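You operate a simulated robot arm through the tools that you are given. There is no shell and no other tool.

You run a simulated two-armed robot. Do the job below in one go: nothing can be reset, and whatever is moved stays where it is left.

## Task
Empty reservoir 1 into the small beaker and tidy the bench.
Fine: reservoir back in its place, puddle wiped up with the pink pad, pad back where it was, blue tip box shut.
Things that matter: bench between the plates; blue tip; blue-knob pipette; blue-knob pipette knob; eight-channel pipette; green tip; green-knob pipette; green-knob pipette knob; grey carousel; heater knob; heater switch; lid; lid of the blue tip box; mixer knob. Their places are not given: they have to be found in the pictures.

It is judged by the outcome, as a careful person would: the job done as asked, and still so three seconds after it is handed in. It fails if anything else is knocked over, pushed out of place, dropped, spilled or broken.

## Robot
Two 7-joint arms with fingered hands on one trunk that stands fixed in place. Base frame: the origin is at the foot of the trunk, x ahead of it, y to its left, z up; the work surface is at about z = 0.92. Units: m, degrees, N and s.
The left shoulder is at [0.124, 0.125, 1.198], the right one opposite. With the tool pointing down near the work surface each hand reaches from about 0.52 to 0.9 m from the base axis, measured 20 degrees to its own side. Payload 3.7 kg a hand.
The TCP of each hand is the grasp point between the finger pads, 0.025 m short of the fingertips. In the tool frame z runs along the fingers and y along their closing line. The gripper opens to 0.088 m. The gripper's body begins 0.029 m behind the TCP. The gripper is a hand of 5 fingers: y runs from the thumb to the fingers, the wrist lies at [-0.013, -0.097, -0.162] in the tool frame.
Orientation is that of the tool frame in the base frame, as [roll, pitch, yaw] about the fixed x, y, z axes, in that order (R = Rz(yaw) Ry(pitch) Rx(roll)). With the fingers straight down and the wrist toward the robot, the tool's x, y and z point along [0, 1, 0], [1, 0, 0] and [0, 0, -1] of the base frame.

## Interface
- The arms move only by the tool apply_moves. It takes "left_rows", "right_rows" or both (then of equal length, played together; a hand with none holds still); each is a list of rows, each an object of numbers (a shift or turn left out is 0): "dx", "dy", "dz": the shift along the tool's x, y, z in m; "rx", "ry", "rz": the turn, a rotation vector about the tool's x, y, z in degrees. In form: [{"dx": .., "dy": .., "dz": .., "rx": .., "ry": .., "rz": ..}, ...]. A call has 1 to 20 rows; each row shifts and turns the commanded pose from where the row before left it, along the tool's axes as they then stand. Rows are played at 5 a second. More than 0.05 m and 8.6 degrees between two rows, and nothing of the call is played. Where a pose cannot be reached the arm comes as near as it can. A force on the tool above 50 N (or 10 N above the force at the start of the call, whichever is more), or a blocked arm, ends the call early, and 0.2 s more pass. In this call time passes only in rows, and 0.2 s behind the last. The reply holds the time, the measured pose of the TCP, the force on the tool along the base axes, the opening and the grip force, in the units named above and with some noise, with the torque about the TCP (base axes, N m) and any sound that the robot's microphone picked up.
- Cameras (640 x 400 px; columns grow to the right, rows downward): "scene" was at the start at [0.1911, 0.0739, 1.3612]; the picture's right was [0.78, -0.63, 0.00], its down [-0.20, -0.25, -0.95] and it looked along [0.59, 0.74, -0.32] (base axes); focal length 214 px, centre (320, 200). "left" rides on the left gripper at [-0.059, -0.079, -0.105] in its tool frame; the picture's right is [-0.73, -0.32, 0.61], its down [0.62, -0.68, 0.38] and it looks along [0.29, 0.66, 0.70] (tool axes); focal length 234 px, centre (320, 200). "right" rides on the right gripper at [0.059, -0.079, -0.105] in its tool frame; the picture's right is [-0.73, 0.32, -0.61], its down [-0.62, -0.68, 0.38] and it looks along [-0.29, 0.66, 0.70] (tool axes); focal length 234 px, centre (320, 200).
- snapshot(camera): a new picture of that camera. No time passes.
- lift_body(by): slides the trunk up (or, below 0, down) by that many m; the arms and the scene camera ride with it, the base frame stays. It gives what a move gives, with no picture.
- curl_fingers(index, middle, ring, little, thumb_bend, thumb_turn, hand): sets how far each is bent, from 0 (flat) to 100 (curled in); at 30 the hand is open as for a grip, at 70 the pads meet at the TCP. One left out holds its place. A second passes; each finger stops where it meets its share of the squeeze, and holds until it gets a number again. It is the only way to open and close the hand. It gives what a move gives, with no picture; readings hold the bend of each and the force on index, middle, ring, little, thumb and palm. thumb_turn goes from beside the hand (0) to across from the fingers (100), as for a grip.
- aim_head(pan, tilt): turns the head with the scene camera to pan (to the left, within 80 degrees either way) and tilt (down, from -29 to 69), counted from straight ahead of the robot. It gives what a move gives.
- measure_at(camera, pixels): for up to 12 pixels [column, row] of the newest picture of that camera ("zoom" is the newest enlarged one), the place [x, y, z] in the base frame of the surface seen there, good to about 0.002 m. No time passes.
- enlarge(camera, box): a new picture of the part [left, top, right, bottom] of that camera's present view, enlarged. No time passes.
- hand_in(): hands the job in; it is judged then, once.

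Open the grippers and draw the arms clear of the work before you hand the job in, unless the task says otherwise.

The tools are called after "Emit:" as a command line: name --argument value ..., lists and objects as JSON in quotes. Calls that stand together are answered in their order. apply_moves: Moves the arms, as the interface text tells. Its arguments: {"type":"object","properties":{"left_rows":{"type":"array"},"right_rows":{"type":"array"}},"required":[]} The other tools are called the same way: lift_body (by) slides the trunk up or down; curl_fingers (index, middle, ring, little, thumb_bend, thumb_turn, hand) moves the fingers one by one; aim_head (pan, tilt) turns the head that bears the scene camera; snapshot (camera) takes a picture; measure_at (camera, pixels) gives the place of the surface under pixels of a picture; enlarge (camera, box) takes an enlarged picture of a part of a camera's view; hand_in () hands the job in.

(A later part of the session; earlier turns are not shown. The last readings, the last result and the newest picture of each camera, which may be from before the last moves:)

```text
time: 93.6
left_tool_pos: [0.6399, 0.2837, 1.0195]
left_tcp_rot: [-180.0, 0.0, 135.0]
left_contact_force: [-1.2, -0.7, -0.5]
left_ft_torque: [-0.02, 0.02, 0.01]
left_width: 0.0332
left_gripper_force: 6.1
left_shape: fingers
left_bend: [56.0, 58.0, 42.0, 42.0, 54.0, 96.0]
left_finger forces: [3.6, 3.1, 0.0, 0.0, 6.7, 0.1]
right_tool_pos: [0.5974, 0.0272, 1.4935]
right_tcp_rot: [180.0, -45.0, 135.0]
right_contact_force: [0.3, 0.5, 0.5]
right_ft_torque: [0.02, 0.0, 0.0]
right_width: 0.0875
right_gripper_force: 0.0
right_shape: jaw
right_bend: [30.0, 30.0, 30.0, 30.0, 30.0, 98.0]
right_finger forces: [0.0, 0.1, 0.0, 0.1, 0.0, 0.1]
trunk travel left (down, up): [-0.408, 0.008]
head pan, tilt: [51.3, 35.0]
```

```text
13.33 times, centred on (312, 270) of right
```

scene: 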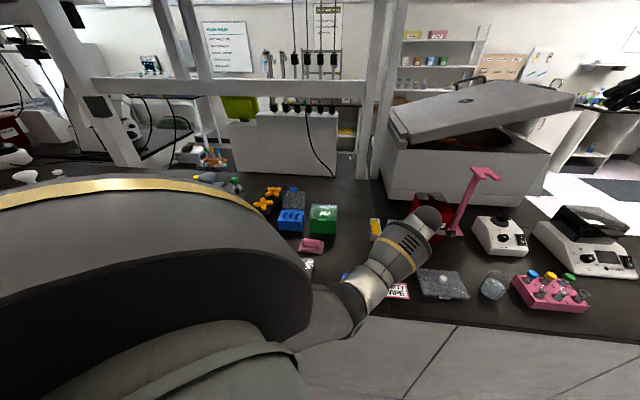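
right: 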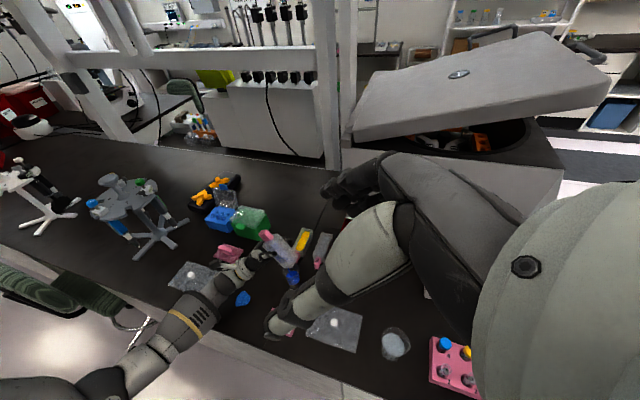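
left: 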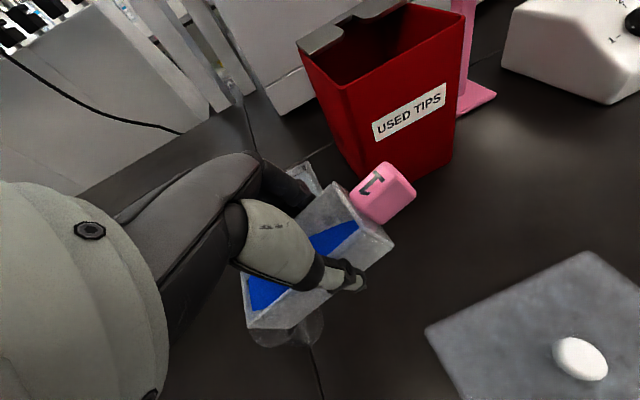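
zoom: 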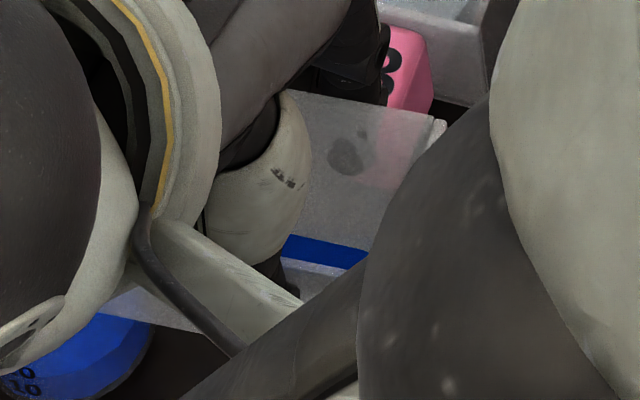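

The leftover is the same thin wetting film as before, so it is as empty as it gets. I raise 0.10, carry the reservoir back over its place and turn it to yaw 45.4°.

Emit:
apply_moves --left_rows '[{"dz": -0.025}, {"dz": -0.025}, {"dz": -0.025}, {"dz": -0.025}, {"dx": 0.0311, "dy": 0.02206}, {"dx": 0.0311, "dy": 0.02206}, {"dx": 0.0311, "dy": 0.02206}, {"dx": 0.0311, "dy": 0.02206}, {"dx": 0.0311, "dy": 0.02206}]'

Emit:
apply_moves --left_rows '[{"rz": 7.47}, {"rz": 7.47}, {"rz": 7.47}, {"rz": 7.47}, {"rz": 7.47}, {"rz": 7.47}, {"rz": 7.47}, {"rz": 7.47}, {"rz": 7.47}, {"rz": 7.47}, {"rz": 7.47}, {"rz": 7.47}, {"dx": 0}]'

Emit:
snapshot --camera "left"

Emit:
snapshot --camera "scene"

```text
time: 95.6
left_tool_pos: [0.6087, 0.4713, 1.1178]
left_tcp_rot: [-179.9, 0.1, 134.9]
left_contact_force: [-0.6, -0.1, -1.2]
left_ft_torque: [0.02, -0.01, 0.0]
left_width: 0.0335
left_gripper_force: 6.9
left_shape: fingers
left_bend: [56.0, 58.0, 42.0, 42.0, 54.0, 96.0]
left_finger forces: [3.6, 3.0, 0.1, 0.0, 6.7, 0.1]
right_tool_pos: [0.5968, 0.0283, 1.4931]
right_tcp_rot: [-180.0, -45.0, 134.9]
right_contact_force: [0.5, -0.5, -0.3]
right_ft_torque: [0.0, 0.0, 0.02]
right_width: 0.0876
right_gripper_force: 0.0
right_shape: jaw
right_bend: [30.0, 30.0, 30.0, 30.0, 30.0, 98.0]
right_finger forces: [0.0, 0.0, 0.0, 0.0, 0.1, 0.1]
trunk travel left (down, up): [-0.408, 0.008]
head pan, tilt: [51.3, 35.0]
```

```text
time: 98.4
left_tool_pos: [0.6075, 0.4708, 1.1197]
left_tcp_rot: [179.9, 0.1, 45.2]
left_contact_force: [-0.2, -0.2, -0.6]
left_ft_torque: [0.02, -0.01, 0.01]
left_width: 0.0333
left_gripper_force: 6.2
left_shape: fingers
left_bend: [56.0, 58.0, 42.0, 42.0, 54.0, 96.0]
left_finger forces: [3.8, 3.1, 0.1, 0.0, 6.6, 0.0]
right_tool_pos: [0.5959, 0.0275, 1.4924]
right_tcp_rot: [-179.9, -45.1, 134.9]
right_contact_force: [0.2, 0.0, 0.2]
right_ft_torque: [0.0, 0.02, 0.02]
right_width: 0.0879
right_gripper_force: 0.1
right_shape: jaw
right_bend: [30.0, 30.0, 30.0, 30.0, 30.0, 98.0]
right_finger forces: [0.1, 0.1, 0.0, 0.0, 0.1, 0.1]
trunk travel left (down, up): [-0.408, 0.008]
head pan, tilt: [51.3, 35.0]
```

```text
taken
```

left: 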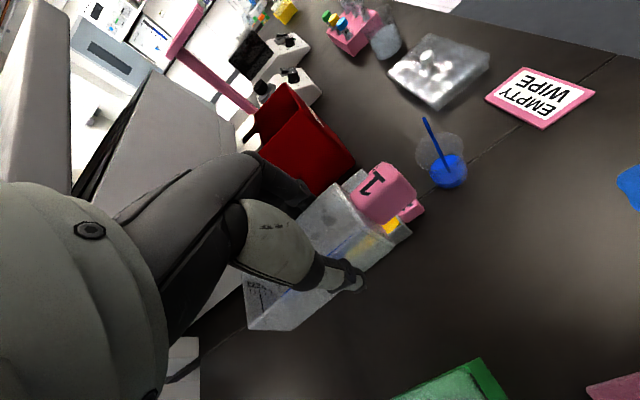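

```text
taken
```

scene: 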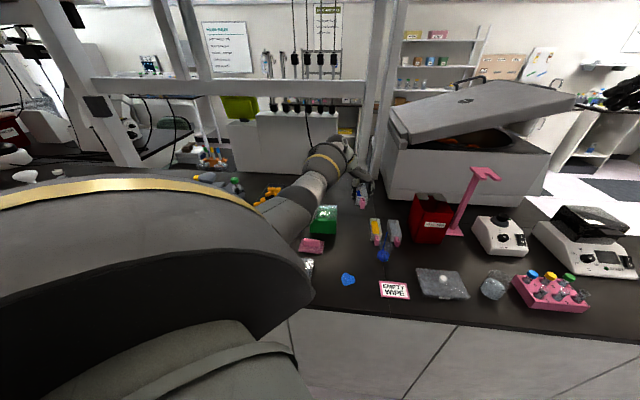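

The beaker holds the blue and the bench around it is clean (the drawn stream hangs motionless above it). Reservoir still sits identically in the hand. I fine-correct and lower the trunk 0.15 m.

Emit:
apply_moves --left_rows '[{"dx": 0.0008, "rz": -0.2}]'

Emit:
lift_body --by -0.15

Emit:
snapshot --camera "left"

Emit:
enlarge --camera "right" --box '[220, 150, 340, 250]'

```text
time: 98.8
left_tool_pos: [0.609, 0.4721, 1.1199]
left_tcp_rot: [180.0, -0.1, 45.4]
left_contact_force: [-0.7, 0.7, 0.6]
left_ft_torque: [-0.01, -0.02, 0.01]
left_width: 0.0333
left_gripper_force: 6.2
left_shape: fingers
left_bend: [56.0, 58.0, 42.0, 42.0, 54.0, 96.0]
left_finger forces: [3.5, 3.0, 0.0, 0.0, 6.6, 0.0]
right_tool_pos: [0.5975, 0.0275, 1.4922]
right_tcp_rot: [180.0, -45.0, 134.9]
right_contact_force: [0.5, 0.3, 0.3]
right_ft_torque: [0.01, 0.0, 0.01]
right_width: 0.0875
right_gripper_force: 0.2
right_shape: jaw
right_bend: [30.0, 30.0, 30.0, 30.0, 30.0, 98.0]
right_finger forces: [0.0, 0.0, 0.0, 0.0, 0.0, 0.0]
trunk travel left (down, up): [-0.408, 0.008]
head pan, tilt: [51.3, 35.0]
```

```text
time: 100.5
left_tool_pos: [0.608, 0.4731, 0.9719]
left_tcp_rot: [179.8, -0.1, 45.6]
left_contact_force: [0.0, -1.0, -0.2]
left_ft_torque: [-0.03, -0.01, 0.0]
left_width: 0.0333
left_gripper_force: 7.4
left_shape: fingers
left_bend: [56.0, 58.0, 42.0, 42.0, 54.0, 96.0]
left_finger forces: [3.6, 3.0, 0.1, 0.1, 6.6, 0.1]
right_tool_pos: [0.5953, 0.0277, 1.344]
right_tcp_rot: [180.0, -45.0, 135.0]
right_contact_force: [-0.7, 0.2, -0.3]
right_ft_torque: [-0.02, -0.07, -0.05]
right_width: 0.0876
right_gripper_force: 0.1
right_shape: jaw
right_bend: [30.0, 30.0, 30.0, 30.0, 30.0, 98.0]
right_finger forces: [0.0, 0.0, 0.0, 0.0, 0.1, 0.0]
trunk travel left (down, up): [-0.258, 0.158]
head pan, tilt: [51.3, 35.0]
```

```text
taken
```

left: 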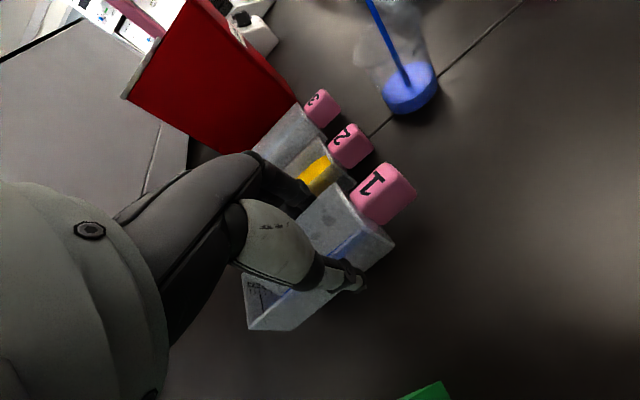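

```text
4.00 times, centred on (280, 200) of right
```

zoom: 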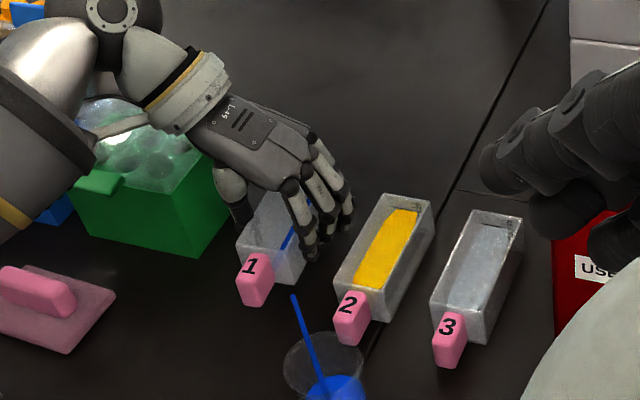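

The reservoir hangs just over its spot, aligned as before. I lower the last 2 cm in small steps.

Emit:
apply_moves --left_rows '[{"dz": 0.008}, {"dz": 0.007}, {"dz": 0.003}, {"dz": 0.002}]'

Emit:
enlarge --camera "right" --box '[220, 150, 340, 250]'

```text
time: 101.5
left_tool_pos: [0.6096, 0.4724, 0.9498]
left_tcp_rot: [179.9, -0.1, 45.5]
left_contact_force: [0.7, -0.9, 5.0]
left_ft_torque: [-0.07, -0.08, -0.01]
left_width: 0.0332
left_gripper_force: 7.7
left_shape: fingers
left_bend: [56.0, 58.0, 42.0, 42.0, 54.0, 96.0]
left_finger forces: [3.9, 3.7, 0.0, 0.0, 7.3, 0.0]
right_tool_pos: [0.5969, 0.0272, 1.3428]
right_tcp_rot: [-180.0, -45.1, 135.1]
right_contact_force: [-0.1, -0.1, -0.4]
right_ft_torque: [0.0, 0.02, -0.01]
right_width: 0.0879
right_gripper_force: 0.0
right_shape: jaw
right_bend: [30.0, 30.0, 30.0, 30.0, 30.0, 98.0]
right_finger forces: [0.1, 0.0, 0.1, 0.0, 0.0, 0.1]
trunk travel left (down, up): [-0.258, 0.158]
head pan, tilt: [51.3, 35.0]
```

```text
4.00 times, centred on (280, 200) of right
```

zoom: 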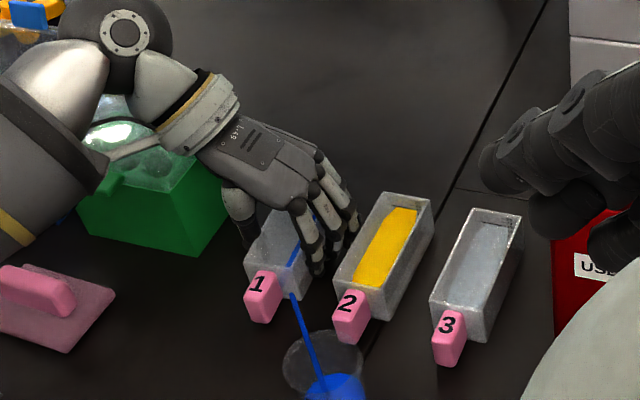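

It touches down (5 N), the handle at (263,298) matches its original (261,296). I release by opening to the earlier 42 setting.

Emit:
curl_fingers --hand "left" --index 50 --middle 50 --thumb_bend 50

Emit:
curl_fingers --hand "left" --index 42 --middle 42 --thumb_bend 42

Emit:
apply_moves --left_rows '[{"dz": -0.01}, {"dz": -0.02}, {"dz": -0.03}, {"dz": -0.04}, {"dz": -0.04}, {"dz": -0.04}]'

Emit:
snapshot --camera "left"

Emit:
enlarge --camera "right" --box '[220, 150, 340, 250]'

```text
time: 102.5
left_tool_pos: [0.609, 0.4712, 0.9496]
left_tcp_rot: [-179.9, 0.0, 45.6]
left_contact_force: [0.8, -0.3, 0.5]
left_ft_torque: [-0.02, -0.02, 0.0]
left_width: 0.0415
left_gripper_force: 0.3
left_shape: fingers
left_bend: [50.0, 50.0, 42.0, 42.0, 50.0, 97.0]
left_finger forces: [0.0, 0.2, 0.0, 0.1, 0.1, 0.0]
right_tool_pos: [0.5962, 0.0267, 1.343]
right_tcp_rot: [-179.9, -45.0, 135.0]
right_contact_force: [0.7, -0.2, -0.6]
right_ft_torque: [0.02, -0.03, 0.0]
right_width: 0.0877
right_gripper_force: 0.1
right_shape: jaw
right_bend: [30.0, 30.0, 30.0, 30.0, 30.0, 98.0]
right_finger forces: [0.1, 0.1, 0.0, 0.1, 0.1, 0.0]
trunk travel left (down, up): [-0.258, 0.158]
head pan, tilt: [51.3, 35.0]
```

```text
time: 103.5
left_tool_pos: [0.6084, 0.4725, 0.9502]
left_tcp_rot: [-179.9, 0.0, 45.6]
left_contact_force: [0.3, 0.2, 0.9]
left_ft_torque: [0.0, 0.0, 0.01]
left_width: 0.0586
left_gripper_force: 0.1
left_shape: fingers
left_bend: [42.0, 42.0, 42.0, 42.0, 42.0, 97.0]
left_finger forces: [0.0, 0.0, 0.0, 0.0, 0.0, 0.0]
right_tool_pos: [0.5978, 0.0275, 1.3415]
right_tcp_rot: [-180.0, -45.0, 135.0]
right_contact_force: [1.1, -0.3, -0.2]
right_ft_torque: [-0.01, -0.01, 0.02]
right_width: 0.0872
right_gripper_force: 0.1
right_shape: jaw
right_bend: [30.0, 30.0, 30.0, 30.0, 30.0, 98.0]
right_finger forces: [0.0, 0.0, 0.0, 0.0, 0.0, 0.0]
trunk travel left (down, up): [-0.258, 0.158]
head pan, tilt: [51.3, 35.0]
```

```text
time: 104.9
left_tool_pos: [0.6097, 0.4715, 1.1313]
left_tcp_rot: [-179.9, 0.1, 45.6]
left_contact_force: [0.5, 1.5, -1.1]
left_ft_torque: [0.0, 0.01, 0.02]
left_width: 0.0589
left_gripper_force: 0.1
left_shape: fingers
left_bend: [42.0, 42.0, 42.0, 42.0, 42.0, 97.0]
left_finger forces: [0.1, 0.1, 0.0, 0.0, 0.0, 0.0]
right_tool_pos: [0.5973, 0.0271, 1.3434]
right_tcp_rot: [179.9, -45.0, 135.1]
right_contact_force: [-0.1, 0.0, -0.8]
right_ft_torque: [0.03, 0.02, -0.01]
right_width: 0.0876
right_gripper_force: 0.2
right_shape: jaw
right_bend: [30.0, 30.0, 30.0, 30.0, 30.0, 98.0]
right_finger forces: [0.0, 0.0, 0.1, 0.1, 0.0, 0.0]
trunk travel left (down, up): [-0.258, 0.158]
head pan, tilt: [51.3, 35.0]
```

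```text
taken
```

left: 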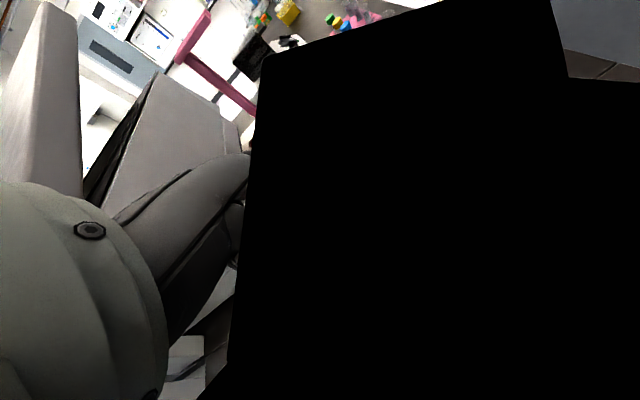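

```text
4.00 times, centred on (280, 200) of right
```

zoom: 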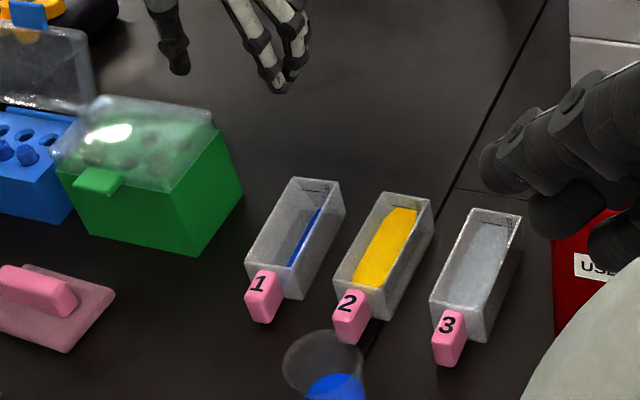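

Reservoir 1 stands back in its place with only a thin strip of film. The left picture came with a large black patch, so I retake it to see if that is a picture fault.

Emit:
snapshot --camera "left"

Emit:
enlarge --camera "right" --box '[260, 190, 320, 250]'

```text
taken
```

left: 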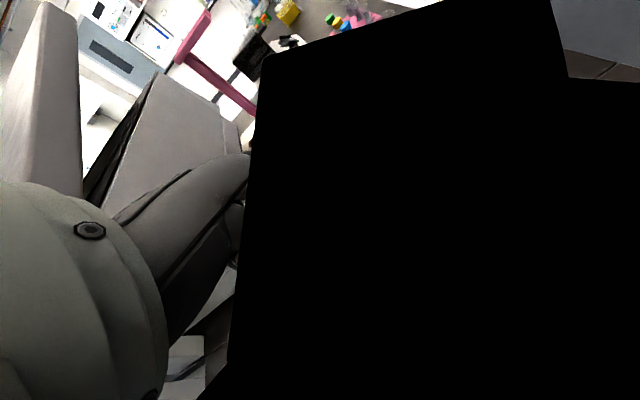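

```text
6.67 times, centred on (290, 220) of right
```

zoom: 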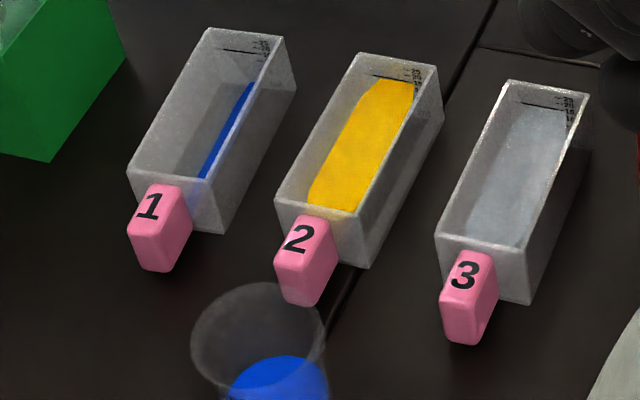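

I measure the height of that blue strip (zoom (225,135), (240,105)) against the rim and the bench, to learn the depth left.

Emit:
measure_at --camera "zoom" --pixels '[[226, 132], [242, 100], [210, 165], [214, 150], [180, 110], [250, 90], [205, 30], [130, 165], [340, 130], [500, 170], [100, 200], [265, 45]]'

Emit:
aim_head --pan 51.3 --tilt 25

Emit:
snapshot --camera "scene"

```text
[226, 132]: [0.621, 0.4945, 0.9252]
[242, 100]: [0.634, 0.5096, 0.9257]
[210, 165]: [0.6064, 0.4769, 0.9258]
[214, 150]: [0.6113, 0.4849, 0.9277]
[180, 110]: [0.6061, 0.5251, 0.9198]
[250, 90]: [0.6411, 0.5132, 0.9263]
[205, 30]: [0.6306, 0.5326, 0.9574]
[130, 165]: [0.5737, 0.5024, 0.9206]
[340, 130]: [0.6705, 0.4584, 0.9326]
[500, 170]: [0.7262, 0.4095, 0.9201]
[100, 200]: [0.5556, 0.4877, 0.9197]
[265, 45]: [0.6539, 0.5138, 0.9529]
```

```text
time: 105.6
left_tool_pos: [0.6086, 0.4721, 1.1303]
left_tcp_rot: [180.0, 0.0, 45.5]
left_contact_force: [-0.1, 0.1, -1.1]
left_ft_torque: [-0.03, -0.03, -0.02]
left_width: 0.0587
left_gripper_force: 0.1
left_shape: fingers
left_bend: [42.0, 42.0, 42.0, 42.0, 42.0, 97.0]
left_finger forces: [0.0, 0.1, 0.0, 0.1, 0.0, 0.0]
right_tool_pos: [0.5972, 0.0269, 1.3426]
right_tcp_rot: [179.9, -44.9, 135.1]
right_contact_force: [0.0, 0.1, 0.3]
right_ft_torque: [0.02, -0.01, -0.02]
right_width: 0.0876
right_gripper_force: 0.0
right_shape: jaw
right_bend: [30.0, 30.0, 30.0, 30.0, 30.0, 98.0]
right_finger forces: [0.0, 0.0, 0.0, 0.0, 0.0, 0.0]
trunk travel left (down, up): [-0.258, 0.158]
head pan, tilt: [51.3, 25.0]
```

```text
taken
```

scene: 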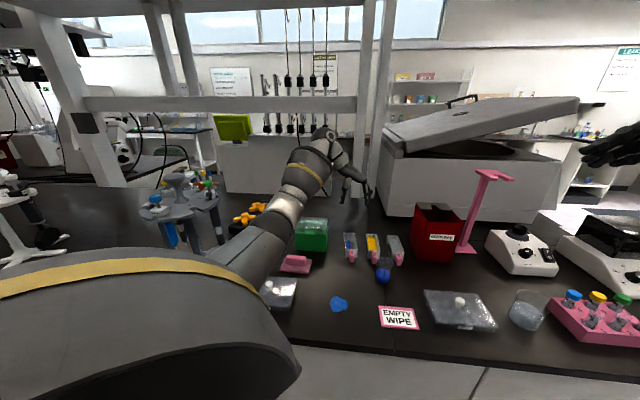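

The strip's surface is at z≈0.9255, only a few mm over the trough floor. To look at it squarely (and see if the left camera's black patch persists), I move the left hand back along −x and up.

Emit:
apply_moves --left_rows '[{"dx": -0.03, "dz": -0.02}, {"dx": -0.03, "dz": -0.02}, {"dx": -0.03, "dz": -0.02}]'

Emit:
snapshot --camera "left"

Emit:
enlarge --camera "scene" --box '[310, 210, 430, 310]'

```text
time: 106.4
left_tool_pos: [0.5444, 0.4073, 1.1879]
left_tcp_rot: [-180.0, 0.0, 45.4]
left_contact_force: [0.1, -0.8, -0.1]
left_ft_torque: [0.03, 0.0, -0.01]
left_width: 0.0589
left_gripper_force: 0.1
left_shape: fingers
left_bend: [42.0, 42.0, 42.0, 42.0, 42.0, 97.0]
left_finger forces: [0.1, 0.0, 0.1, 0.0, 0.1, 0.0]
right_tool_pos: [0.5953, 0.0272, 1.3427]
right_tcp_rot: [179.9, -44.9, 135.2]
right_contact_force: [-0.3, -0.3, -0.4]
right_ft_torque: [0.0, -0.01, -0.02]
right_width: 0.0875
right_gripper_force: 0.1
right_shape: jaw
right_bend: [30.0, 30.0, 30.0, 30.0, 30.0, 98.0]
right_finger forces: [0.0, 0.0, 0.1, 0.0, 0.0, 0.1]
trunk travel left (down, up): [-0.258, 0.158]
head pan, tilt: [51.3, 25.0]
```

```text
taken
```

left: 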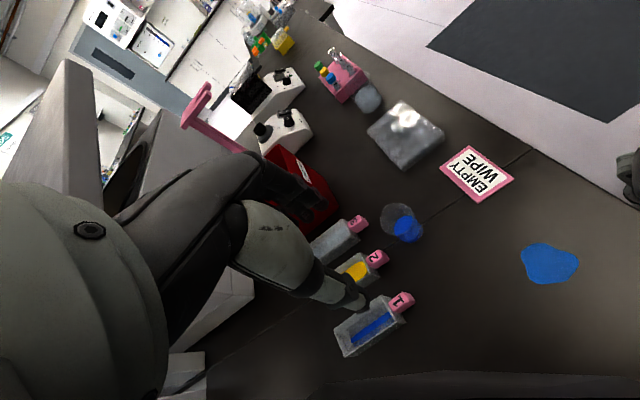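

```text
4.00 times, centred on (370, 260) of scene
```

zoom: 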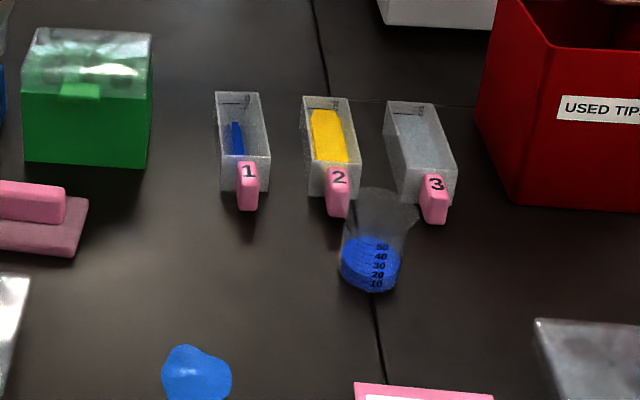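

The left camera is fine again. I enlarge reservoir 1 (375,325) and the beaker (403,225) from here.

Emit:
enlarge --camera "left" --box '[325, 190, 445, 365]'

```text
2.29 times, centred on (385, 278) of left
```

zoom: 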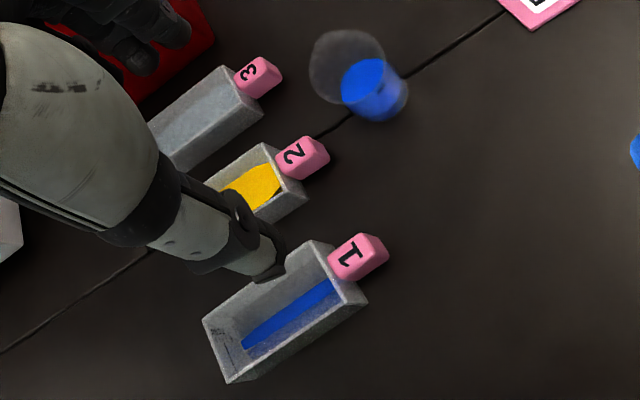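

Emit:
enlarge --camera "left" --box '[330, 290, 410, 360]'

Emit:
measure_at --camera "left" --pixels '[[375, 328], [360, 338], [390, 318], [370, 326], [380, 332], [405, 225], [410, 228], [400, 232], [355, 270], [335, 328], [412, 322], [358, 322]]'

```text
5.71 times, centred on (370, 325) of left
```

zoom: 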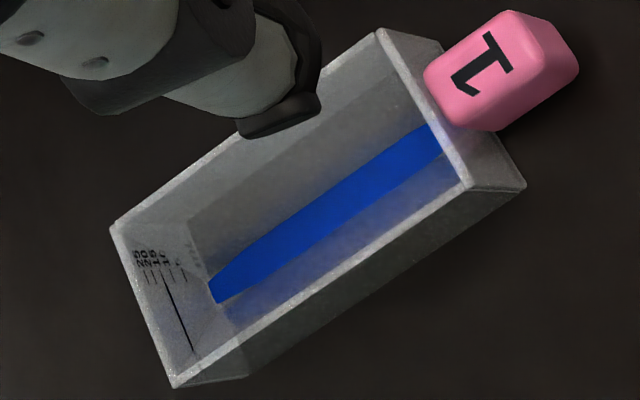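

```text
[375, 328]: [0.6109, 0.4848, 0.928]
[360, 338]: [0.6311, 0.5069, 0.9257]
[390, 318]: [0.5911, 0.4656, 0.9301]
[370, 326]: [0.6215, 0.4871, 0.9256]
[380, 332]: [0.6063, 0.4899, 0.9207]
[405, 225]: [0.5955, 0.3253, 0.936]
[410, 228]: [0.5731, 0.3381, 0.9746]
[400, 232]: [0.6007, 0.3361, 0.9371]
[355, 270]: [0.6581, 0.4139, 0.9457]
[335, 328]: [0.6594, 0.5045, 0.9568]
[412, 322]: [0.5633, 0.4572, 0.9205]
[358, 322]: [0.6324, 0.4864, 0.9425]
```

The residue is a strip ~9 mm wide in a tapered trough — perhaps 5–9 % of the content — and flow had stopped at 100° but resumed with more tilt, so a steeper tip (~150°) should empty it. I first dry-run that with the empty hand: raise the trunk, go to the pour pose higher up.

Emit:
lift_body --by 0.15

Emit:
apply_moves --left_rows '[{"rz": -7.47}, {"rz": -7.47}, {"rz": -7.47}, {"rz": -7.47}, {"rz": -7.47}, {"rz": -7.47}, {"rz": -7.47}, {"rz": -7.47}, {"rz": -7.47}, {"rz": -7.47}, {"rz": -7.47}, {"rz": -7.47}, {"dx": -0.0258, "dy": -0.0033, "dz": 0.0322}, {"dx": -0.0258, "dy": -0.0033, "dz": 0.0322}, {"dx": -0.0258, "dy": -0.0033, "dz": 0.0322}, {"dx": -0.0258, "dy": -0.0033, "dz": 0.0322}, {"dx": -0.0258, "dy": -0.0033, "dz": 0.0322}, {"dx": -0.0258, "dy": -0.0033, "dz": 0.0322}]'

```text
time: 108.2
left_tool_pos: [0.5456, 0.4086, 1.3399]
left_tcp_rot: [-179.9, 0.0, 45.4]
left_contact_force: [0.2, 0.5, -0.1]
left_ft_torque: [-0.01, -0.02, -0.01]
left_width: 0.0586
left_gripper_force: 0.1
left_shape: fingers
left_bend: [42.0, 42.0, 42.0, 42.0, 42.0, 97.0]
left_finger forces: [0.0, 0.0, 0.1, 0.1, 0.0, 0.0]
right_tool_pos: [0.597, 0.0273, 1.4918]
right_tcp_rot: [179.9, -44.9, 135.0]
right_contact_force: [0.0, 0.1, 0.2]
right_ft_torque: [-0.03, -0.03, -0.02]
right_width: 0.0876
right_gripper_force: 0.0
right_shape: jaw
right_bend: [30.0, 30.0, 30.0, 30.0, 30.0, 98.0]
right_finger forces: [0.0, 0.0, 0.0, 0.1, 0.0, 0.1]
trunk travel left (down, up): [-0.408, 0.008]
head pan, tilt: [51.3, 25.0]
```

```text
time: 112.0
left_tool_pos: [0.6422, 0.2839, 1.146]
left_tcp_rot: [-180.0, 0.0, 135.3]
left_contact_force: [-0.9, -0.3, -0.6]
left_ft_torque: [0.0, -0.02, 0.01]
left_width: 0.0589
left_gripper_force: 0.1
left_shape: fingers
left_bend: [42.0, 42.0, 42.0, 42.0, 42.0, 97.0]
left_finger forces: [0.0, 0.0, 0.1, 0.0, 0.0, 0.0]
right_tool_pos: [0.5974, 0.0275, 1.4932]
right_tcp_rot: [-180.0, -45.2, 135.0]
right_contact_force: [0.1, 0.6, 0.4]
right_ft_torque: [-0.03, 0.02, -0.02]
right_width: 0.0876
right_gripper_force: 0.0
right_shape: jaw
right_bend: [30.0, 30.0, 30.0, 30.0, 30.0, 98.0]
right_finger forces: [0.0, 0.1, 0.0, 0.0, 0.0, 0.1]
trunk travel left (down, up): [-0.408, 0.008]
head pan, tilt: [51.3, 25.0]
```

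Now the dry tilt to 120° (16 rows of 7.5°), then I check the arm before going further.

Emit:
apply_moves --left_rows '[{"dx": -0.0001, "dz": -0.0084, "ry": -7.5}, {"dx": -0.0001, "dz": -0.0084, "ry": -7.5}, {"dx": -0.0001, "dz": -0.0084, "ry": -7.5}, {"dx": -0.0001, "dz": -0.0084, "ry": -7.5}, {"dx": -0.0001, "dz": -0.0084, "ry": -7.5}, {"dx": -0.0001, "dz": -0.0084, "ry": -7.5}, {"dx": -0.0001, "dz": -0.0084, "ry": -7.5}, {"dx": -0.0001, "dz": -0.0084, "ry": -7.5}, {"dx": -0.0001, "dz": -0.0084, "ry": -7.5}, {"dx": -0.0001, "dz": -0.0084, "ry": -7.5}, {"dx": -0.0001, "dz": -0.0084, "ry": -7.5}, {"dx": -0.0001, "dz": -0.0084, "ry": -7.5}, {"dx": -0.0001, "dz": -0.0084, "ry": -7.5}, {"dx": -0.0001, "dz": -0.0084, "ry": -7.5}, {"dx": -0.0001, "dz": -0.0084, "ry": -7.5}, {"dx": -0.0001, "dz": -0.0084, "ry": -7.5}]'

Emit:
snapshot --camera "right"

```text
time: 115.4
left_tool_pos: [0.5769, 0.3492, 1.2078]
left_tcp_rot: [0.0, 60.1, -44.8]
left_contact_force: [0.1, -0.2, 0.7]
left_ft_torque: [0.0, 0.01, 0.0]
left_width: 0.0589
left_gripper_force: 0.2
left_shape: fingers
left_bend: [42.0, 42.0, 42.0, 42.0, 42.0, 97.0]
left_finger forces: [0.0, 0.0, 0.0, 0.1, 0.0, 0.1]
right_tool_pos: [0.5975, 0.0262, 1.4938]
right_tcp_rot: [179.8, -45.1, 135.1]
right_contact_force: [-0.8, 0.3, -0.9]
right_ft_torque: [0.0, -0.01, 0.0]
right_width: 0.0875
right_gripper_force: 0.1
right_shape: jaw
right_bend: [30.0, 30.0, 30.0, 30.0, 30.0, 98.0]
right_finger forces: [0.0, 0.0, 0.1, 0.1, 0.0, 0.1]
trunk travel left (down, up): [-0.408, 0.008]
head pan, tilt: [51.3, 25.0]
```

```text
taken
```

right: 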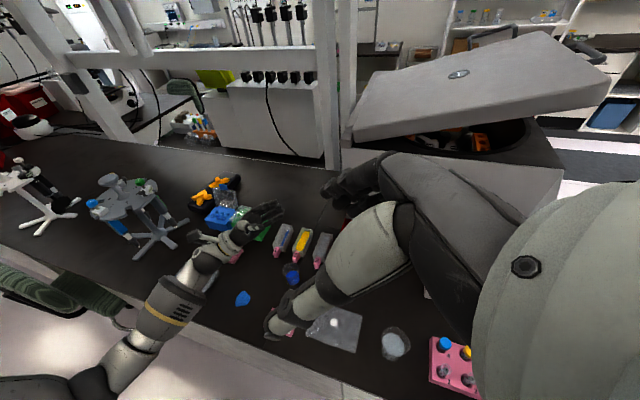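

Reached 120° with room below. I continue the dry tilt to 150°.

Emit:
apply_moves --left_rows '[{"dx": -0.0001, "dz": -0.0084, "ry": -7.5}, {"dx": -0.0001, "dz": -0.0084, "ry": -7.5}, {"dx": -0.0001, "dz": -0.0084, "ry": -7.5}, {"dx": -0.0001, "dz": -0.0084, "ry": -7.5}]'

Emit:
snapshot --camera "right"

```text
time: 116.4
left_tool_pos: [0.5589, 0.3669, 1.1876]
left_tcp_rot: [-0.1, 29.8, -44.8]
left_contact_force: [-0.7, -0.4, 0.7]
left_ft_torque: [0.01, 0.0, -0.02]
left_width: 0.0592
left_gripper_force: 0.1
left_shape: fingers
left_bend: [42.0, 42.0, 42.0, 42.0, 42.0, 97.0]
left_finger forces: [0.0, 0.0, 0.0, 0.0, 0.0, 0.0]
right_tool_pos: [0.5969, 0.0277, 1.4925]
right_tcp_rot: [180.0, -45.0, 135.0]
right_contact_force: [-0.1, 0.6, -0.3]
right_ft_torque: [-0.01, 0.0, 0.01]
right_width: 0.0877
right_gripper_force: 0.1
right_shape: jaw
right_bend: [30.0, 30.0, 30.0, 30.0, 30.0, 98.0]
right_finger forces: [0.0, 0.1, 0.0, 0.1, 0.0, 0.1]
trunk travel left (down, up): [-0.408, 0.008]
head pan, tilt: [51.3, 25.0]
```

```text
taken
```

right: 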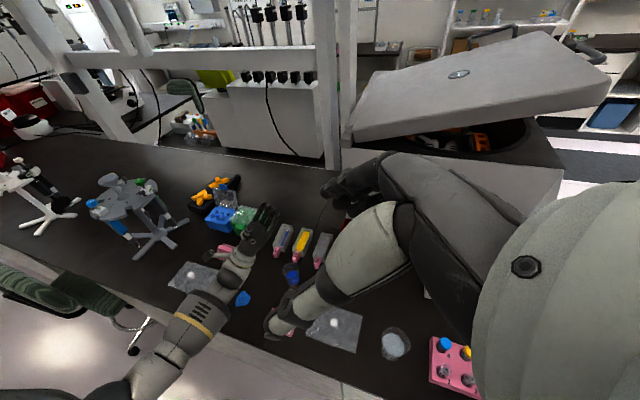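

150° is reachable. I measure the underside heights of the wrist and forearm here.

Emit:
measure_at --camera "right" --pixels '[[250, 270], [240, 285], [228, 293], [215, 305], [200, 330], [180, 350], [225, 275], [245, 255], [235, 265], [192, 330], [165, 365], [262, 240]]'

Emit:
enlarge --camera "right" --box '[140, 190, 320, 350]'

```text
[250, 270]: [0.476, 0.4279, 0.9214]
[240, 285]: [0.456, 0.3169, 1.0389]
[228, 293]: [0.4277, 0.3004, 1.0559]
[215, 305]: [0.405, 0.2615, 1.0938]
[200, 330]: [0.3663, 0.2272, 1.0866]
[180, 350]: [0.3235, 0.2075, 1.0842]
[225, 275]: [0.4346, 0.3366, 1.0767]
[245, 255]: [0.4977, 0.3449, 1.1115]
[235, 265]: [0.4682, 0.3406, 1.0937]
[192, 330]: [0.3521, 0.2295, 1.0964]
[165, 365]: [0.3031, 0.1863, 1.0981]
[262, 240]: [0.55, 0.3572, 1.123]
```

```text
2.50 times, centred on (230, 270) of right
```

zoom: 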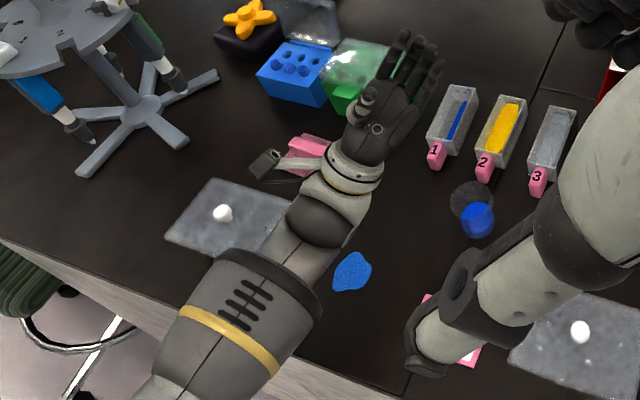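

Clearance is good (≥1.03). I try 15° more (165°) in the dry run.

Emit:
apply_moves --left_rows '[{"dx": -0.0001, "dz": -0.0084, "ry": -7.5}, {"dx": -0.0001, "dz": -0.0084, "ry": -7.5}]'

Emit:
enlarge --camera "right" --box '[140, 190, 320, 350]'

```text
time: 117.0
left_tool_pos: [0.5541, 0.3734, 1.1724]
left_tcp_rot: [0.0, 14.9, -44.9]
left_contact_force: [0.1, 0.2, 0.8]
left_ft_torque: [-0.04, -0.01, -0.03]
left_width: 0.0586
left_gripper_force: 0.1
left_shape: fingers
left_bend: [42.0, 42.0, 42.0, 42.0, 42.0, 97.0]
left_finger forces: [0.0, 0.0, 0.0, 0.1, 0.0, 0.1]
right_tool_pos: [0.5978, 0.0273, 1.4919]
right_tcp_rot: [179.8, -45.0, 135.2]
right_contact_force: [-0.4, 0.6, -0.5]
right_ft_torque: [-0.02, 0.0, -0.06]
right_width: 0.0876
right_gripper_force: 0.2
right_shape: jaw
right_bend: [30.0, 30.0, 30.0, 30.0, 30.0, 98.0]
right_finger forces: [0.0, 0.0, 0.0, 0.1, 0.0, 0.0]
trunk travel left (down, up): [-0.408, 0.008]
head pan, tilt: [51.3, 25.0]
```

```text
2.50 times, centred on (230, 270) of right
```

zoom: 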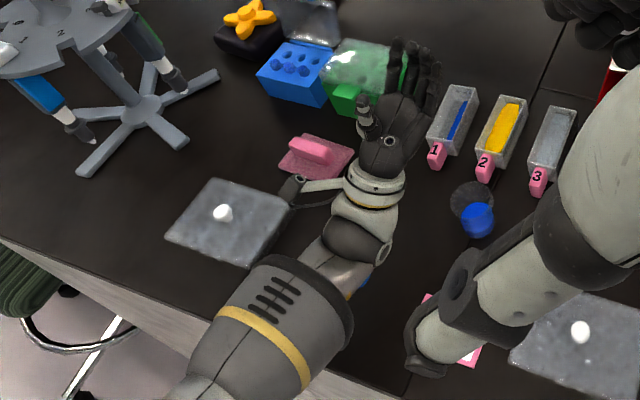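

165° is reachable as well. I undo the tilt and return over reservoir 1 to pick it up again.

Emit:
apply_moves --left_rows '[{"dx": 0.0012, "dz": 0.0083, "ry": 7.5}, {"dx": 0.0012, "dz": 0.0083, "ry": 7.5}, {"dx": 0.0012, "dz": 0.0083, "ry": 7.5}, {"dx": 0.0012, "dz": 0.0083, "ry": 7.5}, {"dx": 0.0012, "dz": 0.0083, "ry": 7.5}, {"dx": 0.0012, "dz": 0.0083, "ry": 7.5}, {"dx": 0.0012, "dz": 0.0083, "ry": 7.5}, {"dx": 0.0012, "dz": 0.0083, "ry": 7.5}, {"dx": 0.0012, "dz": 0.0083, "ry": 7.5}, {"dx": 0.0012, "dz": 0.0083, "ry": 7.5}, {"dx": 0.0012, "dz": 0.0083, "ry": 7.5}, {"dx": 0.0012, "dz": 0.0083, "ry": 7.5}, {"dx": 0.0012, "dz": 0.0083, "ry": 7.5}, {"dx": 0.0012, "dz": 0.0083, "ry": 7.5}, {"dx": 0.0012, "dz": 0.0083, "ry": 7.5}, {"dx": 0.0012, "dz": 0.0083, "ry": 7.5}, {"dx": 0.0012, "dz": 0.0083, "ry": 7.5}, {"dx": 0.0012, "dz": 0.0083, "ry": 7.5}, {"dx": 0.0012, "dz": 0.0083, "ry": 7.5}, {"dx": 0.0012, "dz": 0.0083, "ry": 7.5}]'

Emit:
apply_moves --left_rows '[{"dx": 0.0012, "dz": 0.0083, "ry": 7.5}, {"dx": 0.0012, "dz": 0.0083, "ry": 7.5}, {"dx": 0.0314, "dy": 0.0219, "dz": -0.008}, {"dx": 0.0314, "dy": 0.0219, "dz": -0.008}, {"dx": 0.0314, "dy": 0.0219, "dz": -0.008}, {"dx": 0.0314, "dy": 0.0219, "dz": -0.008}, {"dx": 0.0314, "dy": 0.0219}, {"rz": 7.475}, {"rz": 7.475}, {"rz": 7.475}, {"rz": 7.475}, {"rz": 7.475}, {"rz": 7.475}, {"rz": 7.475}, {"rz": 7.475}, {"rz": 7.475}, {"rz": 7.475}, {"rz": 7.475}, {"rz": 7.475}]'

Emit:
lift_body --by -0.15

```text
time: 121.2
left_tool_pos: [0.6422, 0.2861, 1.1641]
left_tcp_rot: [-179.9, 14.8, 135.3]
left_contact_force: [0.2, 0.1, 0.0]
left_ft_torque: [0.0, 0.01, -0.02]
left_width: 0.0589
left_gripper_force: 0.1
left_shape: fingers
left_bend: [42.0, 42.0, 42.0, 42.0, 42.0, 97.0]
left_finger forces: [0.1, 0.0, 0.0, 0.0, 0.0, 0.0]
right_tool_pos: [0.5972, 0.0269, 1.4927]
right_tcp_rot: [180.0, -45.0, 135.0]
right_contact_force: [-0.4, 0.7, -0.1]
right_ft_torque: [-0.03, -0.02, -0.02]
right_width: 0.0877
right_gripper_force: 0.1
right_shape: jaw
right_bend: [30.0, 30.0, 30.0, 30.0, 30.0, 98.0]
right_finger forces: [0.0, 0.1, 0.0, 0.0, 0.0, 0.0]
trunk travel left (down, up): [-0.408, 0.008]
head pan, tilt: [51.3, 25.0]
```

```text
time: 125.2
left_tool_pos: [0.6072, 0.4744, 1.179]
left_tcp_rot: [-180.0, 0.0, 45.4]
left_contact_force: [-0.8, -0.4, -0.4]
left_ft_torque: [-0.04, 0.03, -0.02]
left_width: 0.0587
left_gripper_force: 0.1
left_shape: fingers
left_bend: [42.0, 42.0, 42.0, 42.0, 42.0, 97.0]
left_finger forces: [0.0, 0.0, 0.0, 0.1, 0.0, 0.0]
right_tool_pos: [0.5956, 0.0269, 1.4933]
right_tcp_rot: [180.0, -45.1, 135.1]
right_contact_force: [0.0, -1.1, -0.2]
right_ft_torque: [0.0, -0.03, 0.0]
right_width: 0.0876
right_gripper_force: 0.1
right_shape: jaw
right_bend: [30.0, 30.0, 30.0, 30.0, 30.0, 98.0]
right_finger forces: [0.1, 0.0, 0.1, 0.1, 0.0, 0.0]
trunk travel left (down, up): [-0.408, 0.008]
head pan, tilt: [51.3, 25.0]
```

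```text
time: 126.9
left_tool_pos: [0.6073, 0.4742, 1.0301]
left_tcp_rot: [179.9, -0.1, 45.6]
left_contact_force: [0.7, 0.1, 0.0]
left_ft_torque: [0.02, -0.04, -0.03]
left_width: 0.0588
left_gripper_force: 0.1
left_shape: fingers
left_bend: [42.0, 42.0, 42.0, 42.0, 42.0, 97.0]
left_finger forces: [0.0, 0.1, 0.0, 0.0, 0.0, 0.1]
right_tool_pos: [0.5965, 0.0272, 1.3451]
right_tcp_rot: [179.8, -45.0, 135.1]
right_contact_force: [-0.7, 1.1, 0.3]
right_ft_torque: [0.0, -0.04, 0.02]
right_width: 0.0875
right_gripper_force: 0.1
right_shape: jaw
right_bend: [30.0, 30.0, 30.0, 30.0, 30.0, 98.0]
right_finger forces: [0.0, 0.0, 0.1, 0.0, 0.0, 0.1]
trunk travel left (down, up): [-0.258, 0.158]
head pan, tilt: [51.3, 25.0]
```

I correct 2 mm sideways and descend to the same grip height 0.950.

Emit:
apply_moves --left_rows '[{"dy": 0.0022, "dx": -0.0004}, {"dz": 0.025}, {"dz": 0.025}, {"dz": 0.02}, {"dz": 0.0095}]'

Emit:
curl_fingers --hand "left" --index 50 --middle 50 --thumb_bend 50

Emit:
curl_fingers --hand "left" --index 62 --middle 62 --thumb_bend 62

Emit:
enlarge --camera "right" --box '[220, 150, 340, 250]'

```text
time: 128.1
left_tool_pos: [0.6094, 0.4727, 0.949]
left_tcp_rot: [-179.9, 0.0, 45.5]
left_contact_force: [-0.4, 0.1, 0.3]
left_ft_torque: [-0.03, -0.04, 0.0]
left_width: 0.0588
left_gripper_force: 1.1
left_shape: fingers
left_bend: [42.0, 42.0, 42.0, 42.0, 42.0, 97.0]
left_finger forces: [0.1, 0.3, 0.0, 0.1, 0.1, 0.0]
right_tool_pos: [0.5973, 0.0278, 1.3416]
right_tcp_rot: [-180.0, -45.0, 135.0]
right_contact_force: [-0.1, 0.0, 0.6]
right_ft_torque: [0.0, 0.06, 0.03]
right_width: 0.0877
right_gripper_force: 0.0
right_shape: jaw
right_bend: [30.0, 30.0, 30.0, 30.0, 30.0, 98.0]
right_finger forces: [0.0, 0.0, 0.0, 0.1, 0.0, 0.0]
trunk travel left (down, up): [-0.258, 0.158]
head pan, tilt: [51.3, 25.0]
```

```text
time: 129.1
left_tool_pos: [0.6081, 0.472, 0.9495]
left_tcp_rot: [-179.9, 0.0, 45.5]
left_contact_force: [0.4, -1.2, 3.8]
left_ft_torque: [-0.04, -0.09, -0.05]
left_width: 0.0423
left_gripper_force: 2.0
left_shape: fingers
left_bend: [50.0, 48.0, 42.0, 42.0, 50.0, 97.0]
left_finger forces: [0.0, 3.5, 0.1, 0.0, 0.1, 0.1]
right_tool_pos: [0.5963, 0.0274, 1.3423]
right_tcp_rot: [-180.0, -45.1, 134.9]
right_contact_force: [1.0, 0.0, 0.6]
right_ft_torque: [0.0, 0.03, 0.0]
right_width: 0.0877
right_gripper_force: 0.0
right_shape: jaw
right_bend: [30.0, 30.0, 30.0, 30.0, 30.0, 98.0]
right_finger forces: [0.0, 0.0, 0.0, 0.0, 0.1, 0.0]
trunk travel left (down, up): [-0.258, 0.158]
head pan, tilt: [51.3, 25.0]
```

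```text
time: 130.1
left_tool_pos: [0.6089, 0.4715, 0.95]
left_tcp_rot: [180.0, -0.1, 45.5]
left_contact_force: [1.7, -1.8, 4.3]
left_ft_torque: [-0.1, -0.14, -0.04]
left_width: 0.0338
left_gripper_force: 9.2
left_shape: fingers
left_bend: [54.0, 56.0, 42.0, 42.0, 54.0, 97.0]
left_finger forces: [4.5, 7.6, 0.0, 0.0, 6.8, 0.0]
right_tool_pos: [0.5968, 0.0266, 1.3426]
right_tcp_rot: [179.9, -45.1, 135.0]
right_contact_force: [0.3, 0.3, 0.1]
right_ft_torque: [0.03, -0.01, -0.01]
right_width: 0.0875
right_gripper_force: 0.2
right_shape: jaw
right_bend: [30.0, 30.0, 30.0, 30.0, 30.0, 98.0]
right_finger forces: [0.1, 0.0, 0.1, 0.0, 0.0, 0.0]
trunk travel left (down, up): [-0.258, 0.158]
head pan, tilt: [51.3, 25.0]
```

```text
4.00 times, centred on (280, 200) of right
```

zoom: 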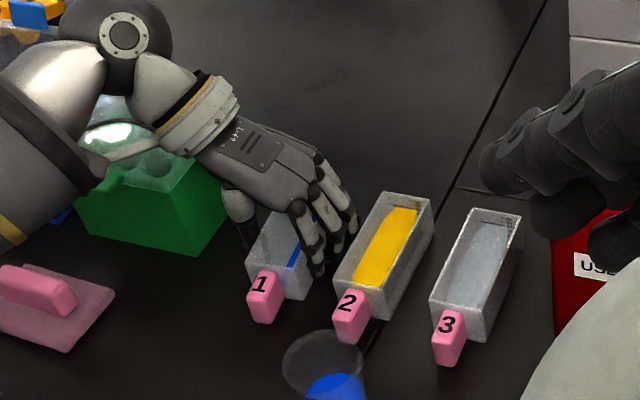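

Gripped again (middle fingertip also brushing the bench). I lift 2 cm, then raise the trunk 0.15 m.

Emit:
apply_moves --left_rows '[{"dz": -0.004}, {"dz": -0.008}, {"dz": -0.008}]'

Emit:
lift_body --by 0.15

Emit:
snapshot --camera "left"

```text
time: 130.9
left_tool_pos: [0.6085, 0.4713, 0.9685]
left_tcp_rot: [-179.9, 0.1, 45.5]
left_contact_force: [-0.1, 0.4, -0.3]
left_ft_torque: [-0.03, 0.0, -0.02]
left_width: 0.0339
left_gripper_force: 7.5
left_shape: fingers
left_bend: [55.0, 57.0, 42.0, 42.0, 54.0, 97.0]
left_finger forces: [4.1, 3.2, 0.0, 0.0, 7.4, 0.0]
right_tool_pos: [0.598, 0.0273, 1.3428]
right_tcp_rot: [179.9, -45.0, 135.1]
right_contact_force: [-0.2, -0.7, -0.2]
right_ft_torque: [0.0, 0.0, -0.03]
right_width: 0.0875
right_gripper_force: 0.1
right_shape: jaw
right_bend: [30.0, 30.0, 30.0, 30.0, 30.0, 98.0]
right_finger forces: [0.1, 0.0, 0.0, 0.0, 0.0, 0.0]
trunk travel left (down, up): [-0.258, 0.158]
head pan, tilt: [51.3, 25.0]
```

```text
time: 132.7
left_tool_pos: [0.6088, 0.4721, 1.1188]
left_tcp_rot: [180.0, 0.0, 45.6]
left_contact_force: [0.5, -0.2, -0.4]
left_ft_torque: [-0.01, -0.01, 0.03]
left_width: 0.0341
left_gripper_force: 7.4
left_shape: fingers
left_bend: [55.0, 57.0, 42.0, 42.0, 54.0, 97.0]
left_finger forces: [4.1, 3.4, 0.0, 0.1, 7.5, 0.1]
right_tool_pos: [0.5969, 0.0267, 1.4927]
right_tcp_rot: [-179.9, -45.0, 135.0]
right_contact_force: [-0.3, 0.6, 0.0]
right_ft_torque: [-0.01, 0.0, -0.01]
right_width: 0.0876
right_gripper_force: 0.1
right_shape: jaw
right_bend: [30.0, 30.0, 30.0, 30.0, 30.0, 98.0]
right_finger forces: [0.1, 0.0, 0.1, 0.0, 0.0, 0.0]
trunk travel left (down, up): [-0.408, 0.008]
head pan, tilt: [51.3, 25.0]
```

```text
taken
```

left: 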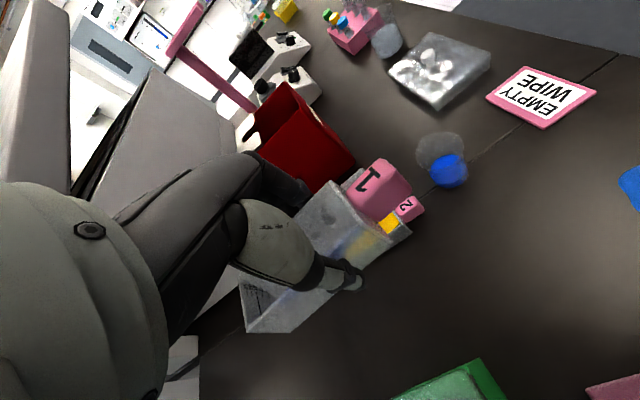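

The reservoir is in hand again, level. I carry it to the pour pose at the beaker as before (yaw 135°, TCP ≈(0.640,0.284,1.02)).

Emit:
apply_moves --left_rows '[{"rz": -7.455}, {"rz": -7.455}, {"rz": -7.455}, {"rz": -7.455}, {"rz": -7.455}, {"rz": -7.455}, {"rz": -7.455}, {"rz": -7.455}, {"rz": -7.455}, {"rz": -7.455}, {"rz": -7.455}, {"rz": -7.455}, {"dx": -0.03104, "dy": -0.02222}, {"dx": -0.03104, "dy": -0.02222}, {"dx": -0.03104, "dy": -0.02222}, {"dx": -0.03104, "dy": -0.02222}, {"dx": -0.03104, "dy": -0.02222}]'

Emit:
apply_moves --left_rows '[{"dz": 0.025}, {"dz": 0.025}, {"dz": 0.025}, {"dz": 0.0243}]'

Emit:
snapshot --camera "left"

```text
time: 136.3
left_tool_pos: [0.64, 0.2827, 1.1176]
left_tcp_rot: [-180.0, -0.1, 135.1]
left_contact_force: [0.8, -0.6, -0.9]
left_ft_torque: [-0.02, 0.03, 0.03]
left_width: 0.034
left_gripper_force: 7.4
left_shape: fingers
left_bend: [55.0, 57.0, 42.0, 42.0, 54.0, 97.0]
left_finger forces: [4.1, 3.3, 0.0, 0.0, 7.4, 0.0]
right_tool_pos: [0.5978, 0.0261, 1.4916]
right_tcp_rot: [179.9, -45.1, 135.0]
right_contact_force: [-0.1, -0.1, -0.2]
right_ft_torque: [0.02, 0.01, 0.0]
right_width: 0.0874
right_gripper_force: 0.2
right_shape: jaw
right_bend: [30.0, 30.0, 30.0, 30.0, 30.0, 98.0]
right_finger forces: [0.0, 0.0, 0.1, 0.1, 0.0, 0.1]
trunk travel left (down, up): [-0.408, 0.008]
head pan, tilt: [51.3, 25.0]
```

```text
time: 137.3
left_tool_pos: [0.638, 0.2836, 1.0204]
left_tcp_rot: [180.0, -0.1, 135.0]
left_contact_force: [-0.7, -0.5, 0.1]
left_ft_torque: [0.02, -0.01, -0.03]
left_width: 0.034
left_gripper_force: 7.1
left_shape: fingers
left_bend: [55.0, 57.0, 42.0, 42.0, 54.0, 97.0]
left_finger forces: [4.1, 3.3, 0.1, 0.0, 7.2, 0.0]
right_tool_pos: [0.5975, 0.0275, 1.4929]
right_tcp_rot: [180.0, -45.1, 135.0]
right_contact_force: [-0.4, -0.5, 0.9]
right_ft_torque: [0.03, 0.03, 0.01]
right_width: 0.0876
right_gripper_force: 0.1
right_shape: jaw
right_bend: [30.0, 30.0, 30.0, 30.0, 30.0, 98.0]
right_finger forces: [0.1, 0.0, 0.0, 0.1, 0.0, 0.0]
trunk travel left (down, up): [-0.408, 0.008]
head pan, tilt: [51.3, 25.0]
```

```text
taken
```

left: 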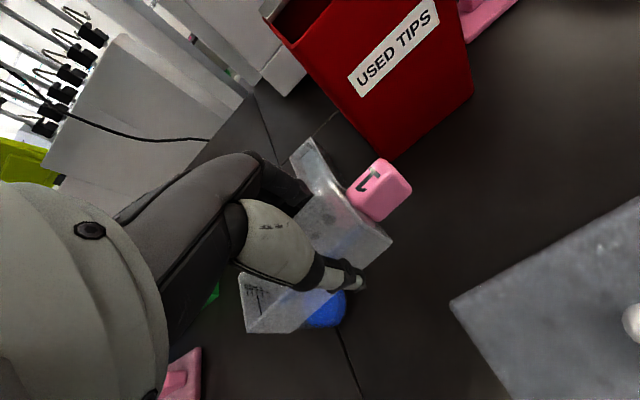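

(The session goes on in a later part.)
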